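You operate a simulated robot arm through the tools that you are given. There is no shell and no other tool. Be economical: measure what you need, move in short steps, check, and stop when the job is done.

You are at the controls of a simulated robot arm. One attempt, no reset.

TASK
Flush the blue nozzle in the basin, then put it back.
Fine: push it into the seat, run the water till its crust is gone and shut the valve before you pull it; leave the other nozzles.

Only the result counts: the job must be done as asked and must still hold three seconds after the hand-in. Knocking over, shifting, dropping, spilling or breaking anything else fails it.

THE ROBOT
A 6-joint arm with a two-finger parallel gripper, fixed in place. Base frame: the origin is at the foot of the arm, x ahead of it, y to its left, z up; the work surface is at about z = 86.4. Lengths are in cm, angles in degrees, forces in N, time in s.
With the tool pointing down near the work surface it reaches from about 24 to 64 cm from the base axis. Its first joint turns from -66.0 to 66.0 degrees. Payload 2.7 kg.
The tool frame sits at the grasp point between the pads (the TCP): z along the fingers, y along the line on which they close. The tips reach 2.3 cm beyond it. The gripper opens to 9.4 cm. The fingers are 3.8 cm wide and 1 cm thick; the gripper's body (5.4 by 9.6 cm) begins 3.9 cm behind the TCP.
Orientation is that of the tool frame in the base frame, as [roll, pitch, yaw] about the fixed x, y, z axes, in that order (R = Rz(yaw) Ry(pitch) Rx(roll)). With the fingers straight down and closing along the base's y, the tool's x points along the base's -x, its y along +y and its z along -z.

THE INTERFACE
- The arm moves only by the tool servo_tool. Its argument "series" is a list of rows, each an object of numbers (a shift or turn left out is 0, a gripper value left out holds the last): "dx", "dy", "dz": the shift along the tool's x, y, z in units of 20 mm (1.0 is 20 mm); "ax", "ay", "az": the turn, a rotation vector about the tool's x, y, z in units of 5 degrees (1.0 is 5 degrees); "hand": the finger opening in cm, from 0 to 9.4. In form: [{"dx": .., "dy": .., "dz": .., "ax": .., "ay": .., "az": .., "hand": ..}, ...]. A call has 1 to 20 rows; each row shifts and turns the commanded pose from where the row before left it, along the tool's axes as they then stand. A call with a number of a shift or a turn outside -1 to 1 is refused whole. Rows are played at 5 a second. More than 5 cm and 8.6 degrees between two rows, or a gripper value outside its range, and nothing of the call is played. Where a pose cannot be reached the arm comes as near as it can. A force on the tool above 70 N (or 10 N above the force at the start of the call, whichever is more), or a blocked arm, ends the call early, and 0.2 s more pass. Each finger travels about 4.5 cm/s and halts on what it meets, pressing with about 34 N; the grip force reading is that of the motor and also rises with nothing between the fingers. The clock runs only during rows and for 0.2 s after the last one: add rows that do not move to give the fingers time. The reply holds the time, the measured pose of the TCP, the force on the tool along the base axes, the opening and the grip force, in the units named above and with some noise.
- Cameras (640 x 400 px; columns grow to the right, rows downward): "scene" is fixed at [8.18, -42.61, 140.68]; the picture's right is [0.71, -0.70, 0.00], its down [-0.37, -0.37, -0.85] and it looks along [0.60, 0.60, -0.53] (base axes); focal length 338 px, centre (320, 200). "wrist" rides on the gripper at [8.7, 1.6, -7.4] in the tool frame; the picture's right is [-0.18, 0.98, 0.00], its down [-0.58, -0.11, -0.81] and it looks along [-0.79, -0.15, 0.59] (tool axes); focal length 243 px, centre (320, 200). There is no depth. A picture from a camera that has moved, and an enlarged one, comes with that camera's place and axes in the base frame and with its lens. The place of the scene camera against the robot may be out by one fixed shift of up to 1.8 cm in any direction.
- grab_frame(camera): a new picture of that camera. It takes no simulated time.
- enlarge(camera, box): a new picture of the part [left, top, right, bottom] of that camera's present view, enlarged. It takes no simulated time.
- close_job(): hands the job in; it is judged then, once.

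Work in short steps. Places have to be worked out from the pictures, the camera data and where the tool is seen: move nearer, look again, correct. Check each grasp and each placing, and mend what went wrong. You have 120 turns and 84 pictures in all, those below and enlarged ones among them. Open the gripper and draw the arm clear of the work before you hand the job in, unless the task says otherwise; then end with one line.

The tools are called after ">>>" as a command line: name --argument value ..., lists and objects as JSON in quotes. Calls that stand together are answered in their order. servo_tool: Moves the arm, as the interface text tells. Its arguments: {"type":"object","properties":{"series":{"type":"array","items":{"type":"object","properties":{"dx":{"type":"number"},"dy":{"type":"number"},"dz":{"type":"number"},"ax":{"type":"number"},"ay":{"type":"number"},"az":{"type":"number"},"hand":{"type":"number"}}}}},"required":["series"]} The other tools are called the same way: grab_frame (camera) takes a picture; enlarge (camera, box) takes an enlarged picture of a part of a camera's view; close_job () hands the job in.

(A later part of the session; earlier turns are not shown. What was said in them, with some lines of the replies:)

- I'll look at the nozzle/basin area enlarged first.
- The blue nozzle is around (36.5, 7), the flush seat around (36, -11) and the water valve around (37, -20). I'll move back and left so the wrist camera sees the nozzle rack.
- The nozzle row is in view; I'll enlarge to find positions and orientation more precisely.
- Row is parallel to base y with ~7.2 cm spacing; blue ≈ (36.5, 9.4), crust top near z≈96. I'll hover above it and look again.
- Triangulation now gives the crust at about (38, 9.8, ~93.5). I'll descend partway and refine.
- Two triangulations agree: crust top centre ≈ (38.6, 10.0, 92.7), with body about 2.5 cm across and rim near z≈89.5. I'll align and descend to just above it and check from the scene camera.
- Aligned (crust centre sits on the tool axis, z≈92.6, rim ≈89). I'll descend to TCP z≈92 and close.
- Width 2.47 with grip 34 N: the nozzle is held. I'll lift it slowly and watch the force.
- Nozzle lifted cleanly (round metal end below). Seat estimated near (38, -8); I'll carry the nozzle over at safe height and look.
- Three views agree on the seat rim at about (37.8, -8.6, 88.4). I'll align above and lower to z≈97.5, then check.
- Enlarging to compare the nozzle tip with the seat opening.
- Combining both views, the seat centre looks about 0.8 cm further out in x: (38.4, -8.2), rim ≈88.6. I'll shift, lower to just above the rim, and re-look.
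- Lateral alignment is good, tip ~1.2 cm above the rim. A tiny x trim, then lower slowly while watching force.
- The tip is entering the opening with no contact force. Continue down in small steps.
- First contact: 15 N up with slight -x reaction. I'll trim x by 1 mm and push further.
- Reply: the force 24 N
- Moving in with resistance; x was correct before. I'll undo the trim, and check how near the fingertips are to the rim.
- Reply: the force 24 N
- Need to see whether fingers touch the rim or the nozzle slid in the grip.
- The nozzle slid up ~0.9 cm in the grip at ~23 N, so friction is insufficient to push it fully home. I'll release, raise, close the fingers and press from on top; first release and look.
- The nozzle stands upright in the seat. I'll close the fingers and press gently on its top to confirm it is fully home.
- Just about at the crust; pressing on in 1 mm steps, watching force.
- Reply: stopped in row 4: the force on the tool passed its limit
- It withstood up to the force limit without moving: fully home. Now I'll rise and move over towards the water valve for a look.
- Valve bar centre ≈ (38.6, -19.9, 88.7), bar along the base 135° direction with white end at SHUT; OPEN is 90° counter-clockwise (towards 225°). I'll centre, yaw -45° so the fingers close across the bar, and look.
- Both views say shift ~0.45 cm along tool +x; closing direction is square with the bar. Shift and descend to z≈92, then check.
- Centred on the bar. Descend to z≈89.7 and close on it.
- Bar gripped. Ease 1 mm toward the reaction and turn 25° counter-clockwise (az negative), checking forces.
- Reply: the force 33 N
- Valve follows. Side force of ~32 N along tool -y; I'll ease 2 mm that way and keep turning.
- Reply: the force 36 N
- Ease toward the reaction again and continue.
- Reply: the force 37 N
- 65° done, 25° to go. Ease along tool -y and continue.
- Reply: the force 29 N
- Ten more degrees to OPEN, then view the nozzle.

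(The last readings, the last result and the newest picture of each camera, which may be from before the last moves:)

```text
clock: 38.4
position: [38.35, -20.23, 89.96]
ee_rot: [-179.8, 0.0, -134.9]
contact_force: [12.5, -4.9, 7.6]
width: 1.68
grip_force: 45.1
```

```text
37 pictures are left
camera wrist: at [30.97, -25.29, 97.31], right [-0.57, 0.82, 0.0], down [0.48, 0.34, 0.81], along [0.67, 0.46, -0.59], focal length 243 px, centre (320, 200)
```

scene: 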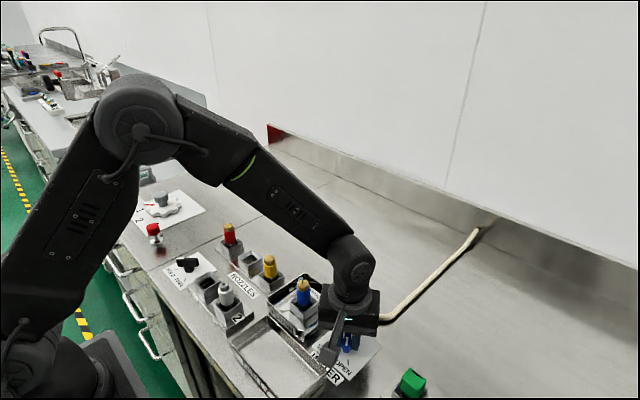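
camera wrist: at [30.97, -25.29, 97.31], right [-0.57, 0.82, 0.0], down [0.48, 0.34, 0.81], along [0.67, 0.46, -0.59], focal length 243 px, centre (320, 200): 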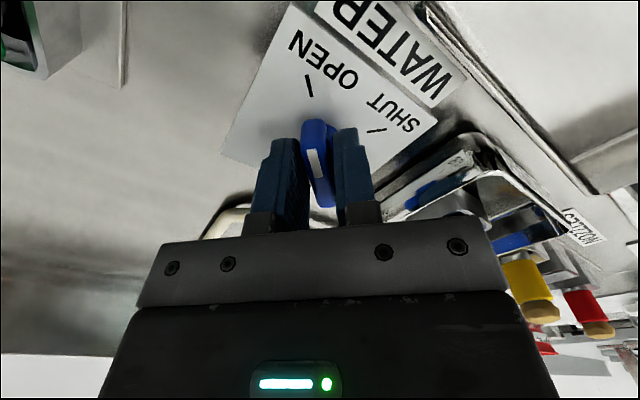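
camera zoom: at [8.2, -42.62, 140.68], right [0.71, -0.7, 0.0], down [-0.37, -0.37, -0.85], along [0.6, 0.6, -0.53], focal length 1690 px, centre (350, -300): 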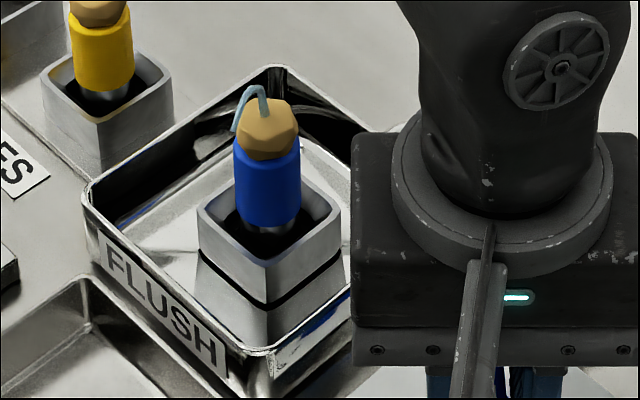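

Water is running through the nozzle (a jet arcs from its top). I'll hold and wait for the crust to go.

>>> servo_tool --series '[{}, {}, {}, {}, {}, {}, {}, {}, {}, {}, {}, {}, {}, {}, {}]'

>>> enlarge --camera "scene" --box '[250, 260, 378, 340]'

```text
clock: 41.6
position: [38.27, -20.32, 89.81]
ee_rot: [-179.7, 0.0, -134.9]
contact_force: [19.5, 5.3, -0.1]
width: 1.71
grip_force: 45.1
```

```text
5.00 times, centred on (314, 300) of scene
camera zoom: at [8.23, -42.6, 140.69], right [0.71, -0.7, 0.0], down [-0.37, -0.37, -0.85], along [0.6, 0.6, -0.53], focal length 1690 px, centre (350, -300)
```

zoom: 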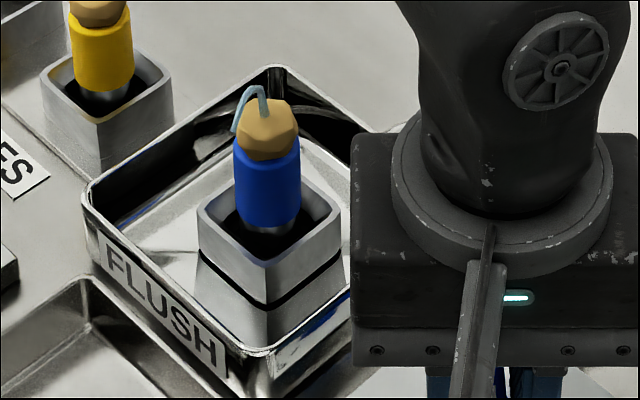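

>>> servo_tool --series '[{}, {}, {}, {}, {}, {}, {}, {}, {}, {}, {}, {}, {}, {}, {}, {}, {}, {}, {}, {}]'

>>> enlarge --camera "scene" --box '[250, 260, 378, 340]'

```text
clock: 45.8
position: [38.33, -20.26, 89.87]
ee_rot: [-179.7, 0.0, -134.8]
contact_force: [18.0, 5.1, 2.6]
width: 1.69
grip_force: 45.4
```

```text
5.00 times, centred on (314, 300) of scene
camera zoom: at [8.22, -42.6, 140.69], right [0.71, -0.7, 0.0], down [-0.37, -0.37, -0.85], along [0.6, 0.6, -0.53], focal length 1690 px, centre (350, -300)
```

zoom: 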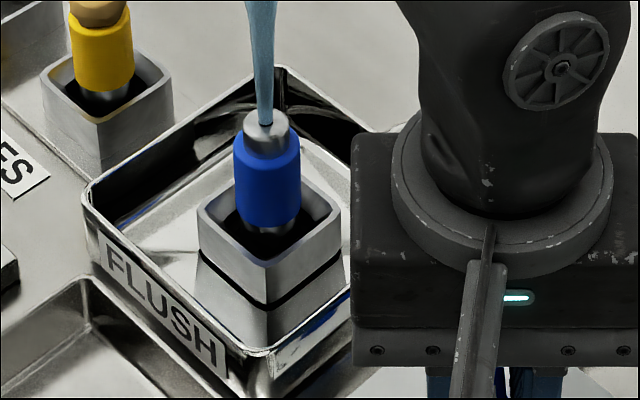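

Crust is gone and a clear jet rises. Now shut the valve: turn back clockwise in eased chunks.

>>> servo_tool --series '[{"dx": -0.05, "dy": -0.03}, {"az": 1}, {"az": 1}, {"az": 1}, {"az": 1}, {"az": 1}, {}]'

```text
clock: 47.4
position: [38.14, -20.18, 89.89]
ee_rot: [-180.0, -0.2, -160.1]
contact_force: [-15.4, 3.9, 28.8]
width: 1.64
grip_force: 45.5
```

>>> servo_tool --series '[{"dx": 0.04, "dy": 0.03, "dz": -0.06}, {"az": 1}, {"az": 1}, {"az": 1}, {"az": 1}, {}]'

```text
clock: 48.8
position: [38.0, -20.0, 89.89]
ee_rot: [-179.9, -0.2, 180.0]
contact_force: [-12.4, 17.9, 3.0]
width: 1.68
grip_force: 45.5
```

>>> servo_tool --series '[{"dx": 0.04, "dy": 0.06}, {"az": 1}, {"az": 1}, {"az": 1}, {"az": 1}, {}]'

```text
clock: 50.2
position: [38.09, -19.86, 89.91]
ee_rot: [-180.0, 0.2, 160.0]
contact_force: [9.5, 15.2, -15.3]
width: 1.65
grip_force: 45.5
```

>>> servo_tool --series '[{"dx": -0.01, "dy": 0.05, "dz": 0.03}, {"az": 1}, {"az": 1}, {"az": 1}, {"az": 1}, {"az": 1}, {}]'

>>> grab_frame --camera "wrist"

>>> enlarge --camera "scene" --box '[250, 250, 410, 350]'

```text
clock: 51.8
position: [38.15, -19.77, 89.96]
ee_rot: [-180.0, 0.0, 135.1]
contact_force: [7.6, 29.8, 4.2]
width: 1.65
grip_force: 44.4
```

```text
34 pictures are left
camera wrist: at [33.25, -12.55, 97.38], right [0.82, 0.57, 0.0], down [0.34, -0.49, 0.81], along [0.46, -0.67, -0.59], focal length 243 px, centre (320, 200)
```

wrist: 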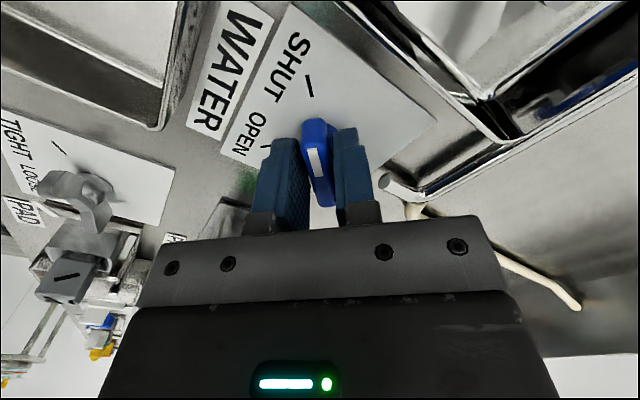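

```text
4.00 times, centred on (330, 300) of scene
camera zoom: at [8.2, -42.54, 140.71], right [0.71, -0.7, 0.0], down [-0.37, -0.38, -0.85], along [0.6, 0.6, -0.53], focal length 1352 px, centre (280, -200)
```

zoom: 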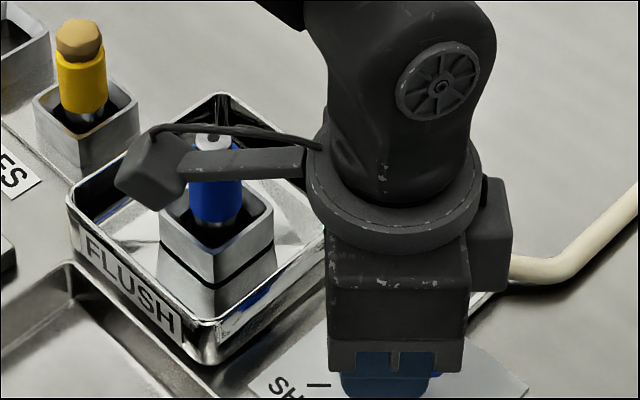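

No jet any more; the bar is back at SHUT. Ease the side force, release and lift, then verify.

>>> servo_tool --series '[{"dx": 0.05, "dy": 0.08}, {}, {"hand": 4.5}, {}, {}, {"dz": -1}, {"dz": -1}, {"dz": -1}, {"dz": -1}, {"dz": -1}, {"dz": -1}, {"dz": -1}, {}]'

>>> enlarge --camera "scene" --box '[250, 250, 410, 350]'

```text
clock: 54.6
position: [37.9, -19.71, 104.08]
ee_rot: [-180.0, 0.2, 135.1]
contact_force: [-0.2, -0.2, -0.3]
width: 4.48
grip_force: 0.0
```

```text
4.00 times, centred on (330, 300) of scene
camera zoom: at [8.18, -42.61, 140.68], right [0.71, -0.7, 0.0], down [-0.37, -0.37, -0.85], along [0.6, 0.6, -0.53], focal length 1352 px, centre (280, -200)
```

zoom: 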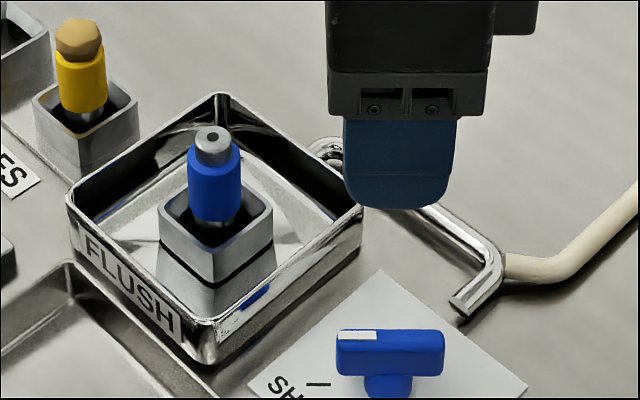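

Valve shut, nozzle clean. Now rotate back and hover above the blue nozzle.

>>> servo_tool --series '[{"az": -1}, {"az": -1}, {"az": -1}, {"az": -1}, {"az": -1}, {"az": -1}, {"az": -1}, {"az": -1}, {"az": -1}, {"dx": -0.33, "dy": 0.8}, {"dy": 0.8}, {"dy": 0.8}, {"dy": 0.8}, {"dy": 0.8}, {"dy": 0.8}, {"dy": 0.8}, {"dz": 1}, {"dz": 1}, {}]'

>>> grab_frame --camera "wrist"

```text
clock: 58.6
position: [38.91, -8.65, 99.67]
ee_rot: [-179.9, 0.0, -179.9]
contact_force: [0.1, 0.9, 1.0]
width: 4.49
grip_force: 0.1
```

```text
31 pictures are left
camera wrist: at [30.29, -7.03, 107.13], right [0.18, 0.98, 0.0], down [0.58, -0.11, 0.81], along [0.79, -0.15, -0.59], focal length 243 px, centre (320, 200)
```

wrist: 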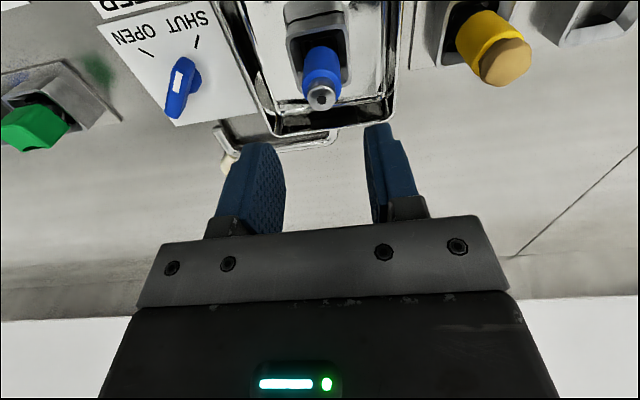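

Lateral alignment good; trim x by ~0.3 cm and descend to z≈92.2, then close.

>>> servo_tool --series '[{"dx": 0.16, "dz": 0.9}, {"dz": 0.9}, {"dz": 0.9}, {"dz": 0.9}, {"dz": 0.1}, {}, {"hand": 1.5}, {}, {}, {}, {}]'

>>> grab_frame --camera "wrist"

```text
clock: 61.0
position: [38.66, -8.37, 92.34]
ee_rot: [180.0, 0.0, -179.9]
contact_force: [1.1, 16.8, -1.5]
width: 2.45
grip_force: 33.7
```

```text
30 pictures are left
camera wrist: at [29.94, -6.9, 99.93], right [0.18, 0.98, 0.0], down [0.58, -0.11, 0.81], along [0.79, -0.15, -0.59], focal length 243 px, centre (320, 200)
```

wrist: 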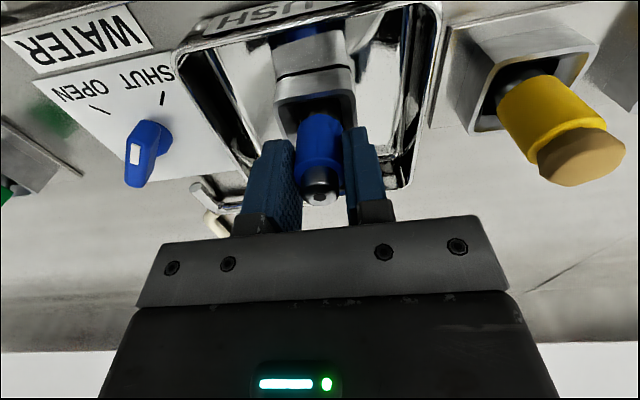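

Gripped (2.45). Relieve the 17 N y-force and pull straight up slowly.

>>> servo_tool --series '[{"dy": 0.05}, {"dz": -0.15}, {"dz": -0.25}, {"dz": -0.4}, {"dz": -0.6}, {"dz": -0.8}, {"dz": -1}, {"dz": -1}, {"dz": -1}, {}]'

>>> enlarge --camera "scene" --box '[230, 190, 390, 290]'

>>> grab_frame --camera "wrist"

```text
clock: 63.2
position: [38.3, -8.33, 103.17]
ee_rot: [-179.9, 0.0, -179.9]
contact_force: [-1.3, 1.6, -1.1]
width: 2.44
grip_force: 33.7
```

```text
4.00 times, centred on (310, 240) of scene
camera zoom: at [8.18, -42.61, 140.68], right [0.71, -0.7, 0.0], down [-0.37, -0.37, -0.85], along [0.6, 0.6, -0.53], focal length 1352 px, centre (360, 40)
```

zoom: 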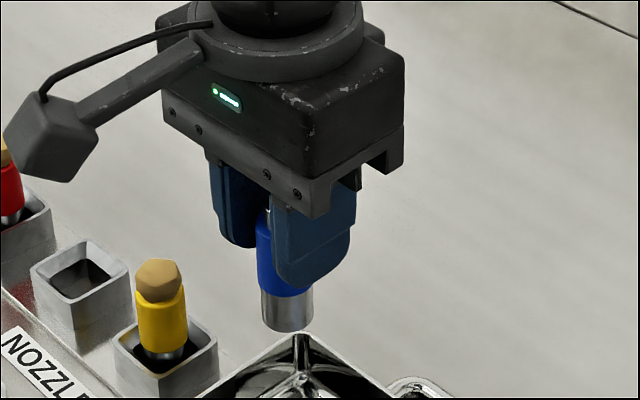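

```text
28 pictures are left
camera wrist: at [29.84, -6.78, 110.61], right [0.18, 0.98, 0.0], down [0.58, -0.11, 0.81], along [0.79, -0.15, -0.59], focal length 243 px, centre (320, 200)
```

wrist: 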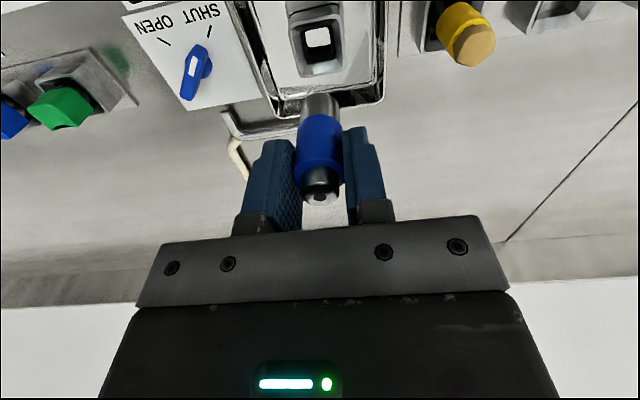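

Nozzle out and held. Carry it at this height back over its rack slot at (38.6, 10.0).

>>> servo_tool --series '[{"dx": -0.12, "dy": 0.83}, {"dy": 0.83}, {"dy": 0.83}, {"dy": 0.83}, {"dy": 0.83}, {"dy": 0.83}, {"dy": 0.83}, {"dy": 0.83}, {"dy": 0.83}, {"dy": 0.83}, {"dy": 0.83}, {}, {}]'

>>> enlarge --camera "wrist" --box '[240, 0, 432, 120]'

>>> enlarge --camera "scene" --box '[190, 180, 318, 260]'

```text
clock: 66.0
position: [38.67, 9.85, 103.04]
ee_rot: [-179.9, -0.1, -179.8]
contact_force: [0.4, 0.2, 0.1]
width: 2.44
grip_force: 34.4
```

```text
3.33 times, centred on (336, 60) of wrist
camera zoom: at [30.06, 11.33, 110.47], right [0.18, 0.98, 0.0], down [0.58, -0.11, 0.81], along [0.79, -0.15, -0.59], focal length 809 px, centre (267, 667)
```

zoom: 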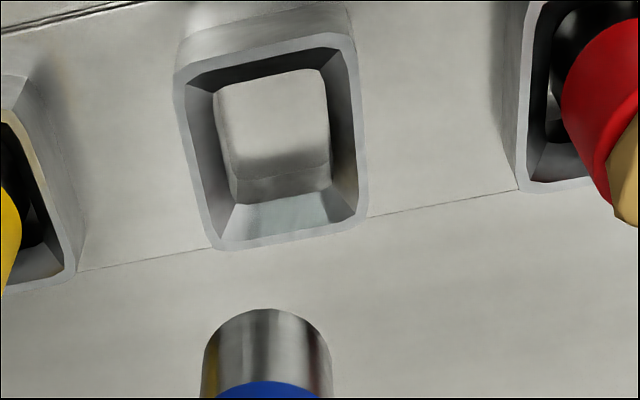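

```text
5.00 times, centred on (254, 220) of scene
camera zoom: at [8.18, -42.61, 140.68], right [0.71, -0.7, 0.0], down [-0.37, -0.37, -0.85], along [0.6, 0.6, -0.53], focal length 1690 px, centre (650, 100)
```

zoom: 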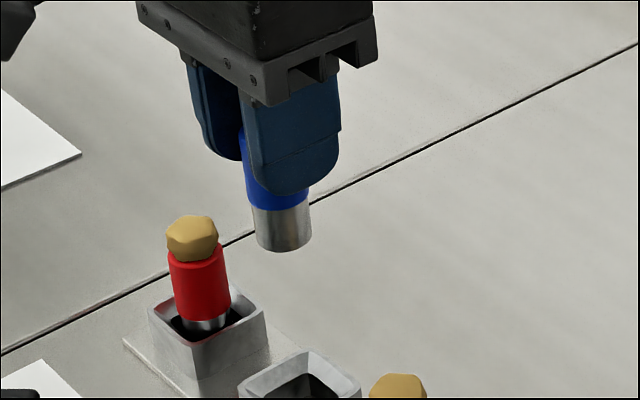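

Aligned in y within 1 mm; x may be ~0.3 cm far. Trim and lower to tip just above the slot, then recheck.

>>> servo_tool --series '[{"dx": 0.13, "dy": 0.05, "dz": 0.9}, {"dz": 0.9}, {"dz": 0.9}, {"dz": 0.4}, {}]'

>>> enlarge --camera "wrist" --box '[240, 10, 432, 130]'

>>> enlarge --camera "scene" --box '[200, 210, 296, 270]'

```text
clock: 67.2
position: [38.36, 9.84, 96.67]
ee_rot: [-179.8, -0.1, -179.9]
contact_force: [0.5, -0.4, -0.2]
width: 2.45
grip_force: 34.3
```

```text
3.33 times, centred on (336, 70) of wrist
camera zoom: at [29.71, 11.47, 104.15], right [0.18, 0.98, 0.0], down [0.58, -0.11, 0.81], along [0.79, -0.15, -0.59], focal length 809 px, centre (267, 633)
```

zoom: 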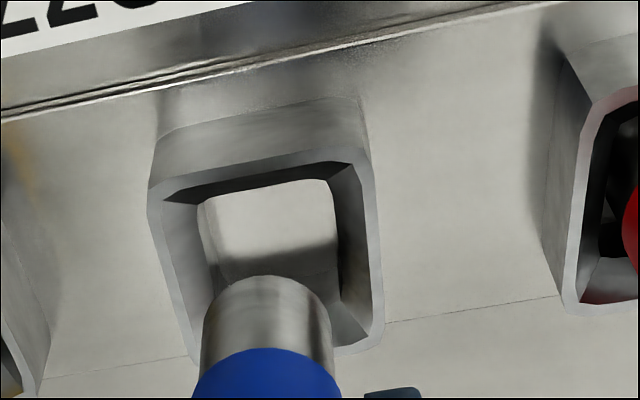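

```text
6.67 times, centred on (248, 240) of scene
camera zoom: at [8.18, -42.61, 140.68], right [0.71, -0.7, 0.0], down [-0.37, -0.37, -0.85], along [0.6, 0.6, -0.53], focal length 2253 px, centre (800, -67)
```

zoom: 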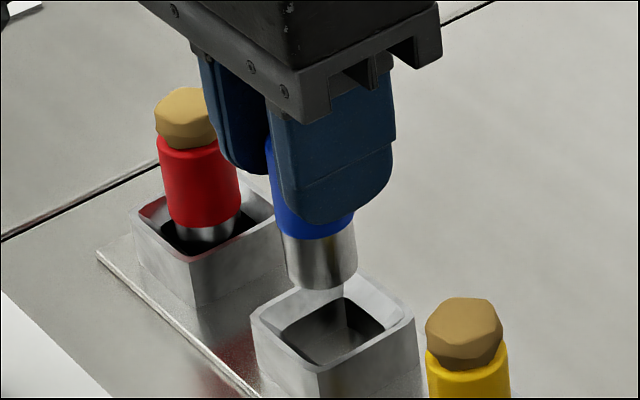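

Aligned within ~1.5 mm, tip ~1.7 cm above rim. Lower into the slot with a small trim.

>>> servo_tool --series '[{"dx": -0.05, "dy": -0.02, "dz": 0.4}, {"dz": 0.4}, {"dz": 0.4}, {"dz": 0.3}, {"dz": 0.2}, {}]'

>>> enlarge --camera "scene" --box '[200, 210, 296, 270]'

```text
clock: 68.6
position: [38.6, 9.76, 93.22]
ee_rot: [-179.9, 0.0, -179.8]
contact_force: [0.2, -0.2, -1.2]
width: 2.46
grip_force: 34.1
```

```text
6.67 times, centred on (248, 240) of scene
camera zoom: at [8.18, -42.61, 140.68], right [0.71, -0.7, 0.0], down [-0.37, -0.37, -0.85], along [0.6, 0.6, -0.53], focal length 2253 px, centre (800, -67)
```

zoom: 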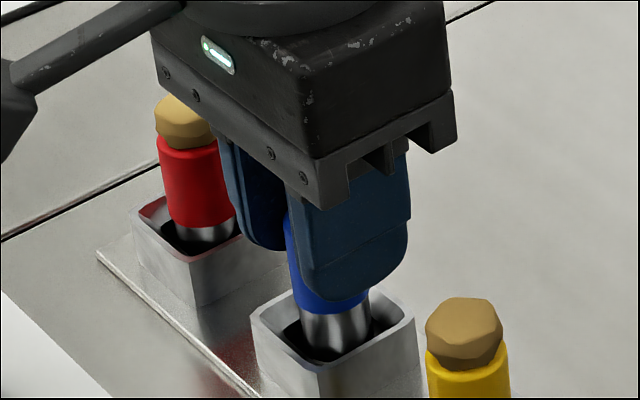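

In the slot without contact yet. Lower the last part slowly.

>>> servo_tool --series '[{"dz": 0.15}, {"dz": 0.12}, {"dz": 0.1}, {}]'

>>> enlarge --camera "scene" --box '[200, 210, 296, 270]'

```text
clock: 69.6
position: [38.54, 9.83, 92.5]
ee_rot: [-179.9, 0.0, -179.9]
contact_force: [-0.4, 1.4, -1.4]
width: 2.44
grip_force: 33.9
```

```text
6.67 times, centred on (248, 240) of scene
camera zoom: at [8.18, -42.61, 140.68], right [0.71, -0.7, 0.0], down [-0.37, -0.37, -0.85], along [0.6, 0.6, -0.53], focal length 2253 px, centre (800, -67)
```

zoom: 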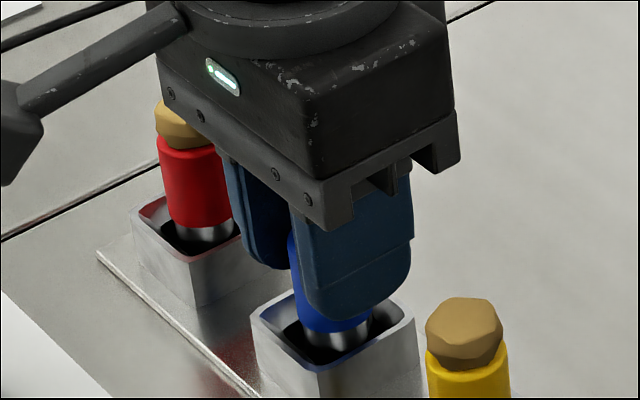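

>>> servo_tool --series '[{"dz": 0.08}, {"dz": 0.08}, {"dz": 0.08}, {}]'

```text
clock: 70.6
position: [38.73, 9.77, 92.23]
ee_rot: [-179.9, 0.3, -180.0]
contact_force: [2.9, 0.2, 23.4]
width: 2.45
grip_force: 33.6
```

Contact at z≈92.3 as expected for the bottom. Ease, release and retreat upward.

>>> servo_tool --series '[{"dz": -0.08}, {"hand": 3.2}, {"hand": 5}, {}, {}, {"dz": -0.6}, {"dz": -1}, {"dz": -1}, {"dz": -1}, {"dz": -1}, {"dz": -1}, {"dz": -1}, {}]'

>>> enlarge --camera "scene" --box '[180, 190, 308, 270]'

>>> grab_frame --camera "wrist"

```text
clock: 73.4
position: [38.49, 10.04, 105.31]
ee_rot: [-179.9, 0.0, -179.9]
contact_force: [-0.5, -0.2, 0.6]
width: 4.99
grip_force: 0.0
```

```text
5.00 times, centred on (244, 230) of scene
camera zoom: at [8.18, -42.61, 140.68], right [0.71, -0.7, 0.0], down [-0.37, -0.37, -0.85], along [0.6, 0.6, -0.53], focal length 1690 px, centre (700, 50)
```

zoom: 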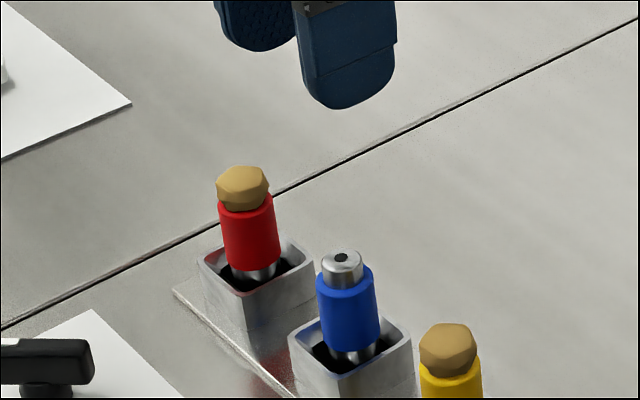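

```text
20 pictures are left
camera wrist: at [29.85, 11.51, 112.87], right [0.18, 0.98, 0.0], down [0.58, -0.11, 0.81], along [0.79, -0.15, -0.59], focal length 243 px, centre (320, 200)
```

wrist: 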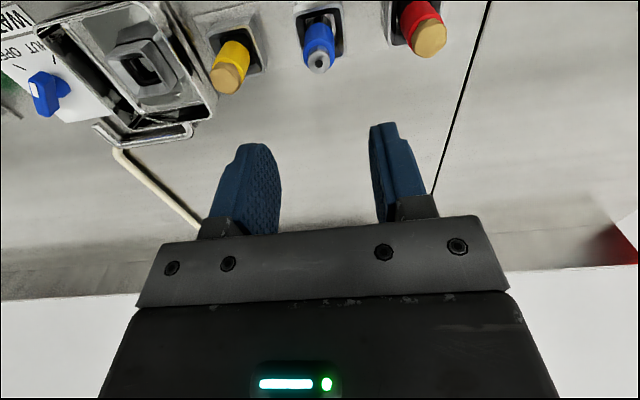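

The blue nozzle stands clean and upright in its slot, same depth as its neighbours. I'll draw the arm farther clear and check the whole scene.

>>> servo_tool --series '[{"dz": -1}, {"dz": -1}, {"dz": -1}, {"dz": -1}, {"dz": -1}, {"hand": 9}, {}, {}, {}, {}]'

>>> grab_frame --camera "scene"

>>> enlarge --camera "scene" --box '[220, 220, 412, 340]'

```text
clock: 75.6
position: [38.55, 9.95, 115.26]
ee_rot: [-179.8, 0.0, -179.9]
contact_force: [0.3, 0.0, 0.3]
width: 9.0
grip_force: 0.0
```

```text
19 pictures are left
```

scene: 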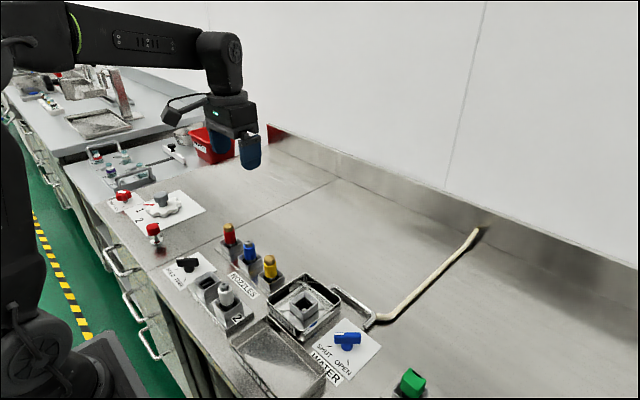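

```text
3.33 times, centred on (316, 280) of scene
camera zoom: at [8.18, -42.61, 140.68], right [0.71, -0.7, 0.0], down [-0.37, -0.37, -0.85], along [0.6, 0.6, -0.53], focal length 1127 px, centre (333, -67)
```

zoom: 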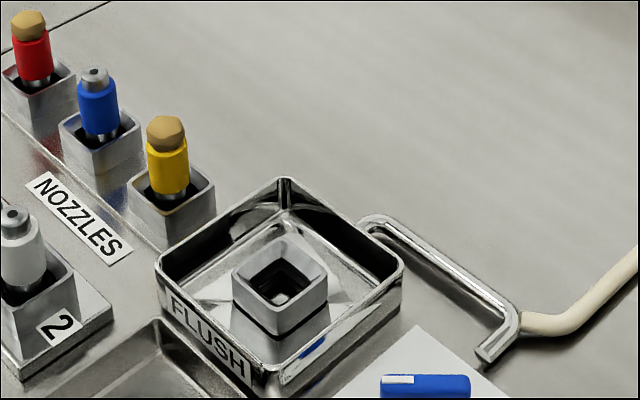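

The pictures show the blue nozzle clean and back in the rack, the valve at SHUT, nothing else disturbed, and the arm clear with the gripper open. I'm handing in now.

>>> close_job

```text
The job is handed in.
```

I flushed the blue nozzle in the basin until its crust was gone, shut the water valve before pulling it, and put it back in its rack slot; the other nozzles were not touched.
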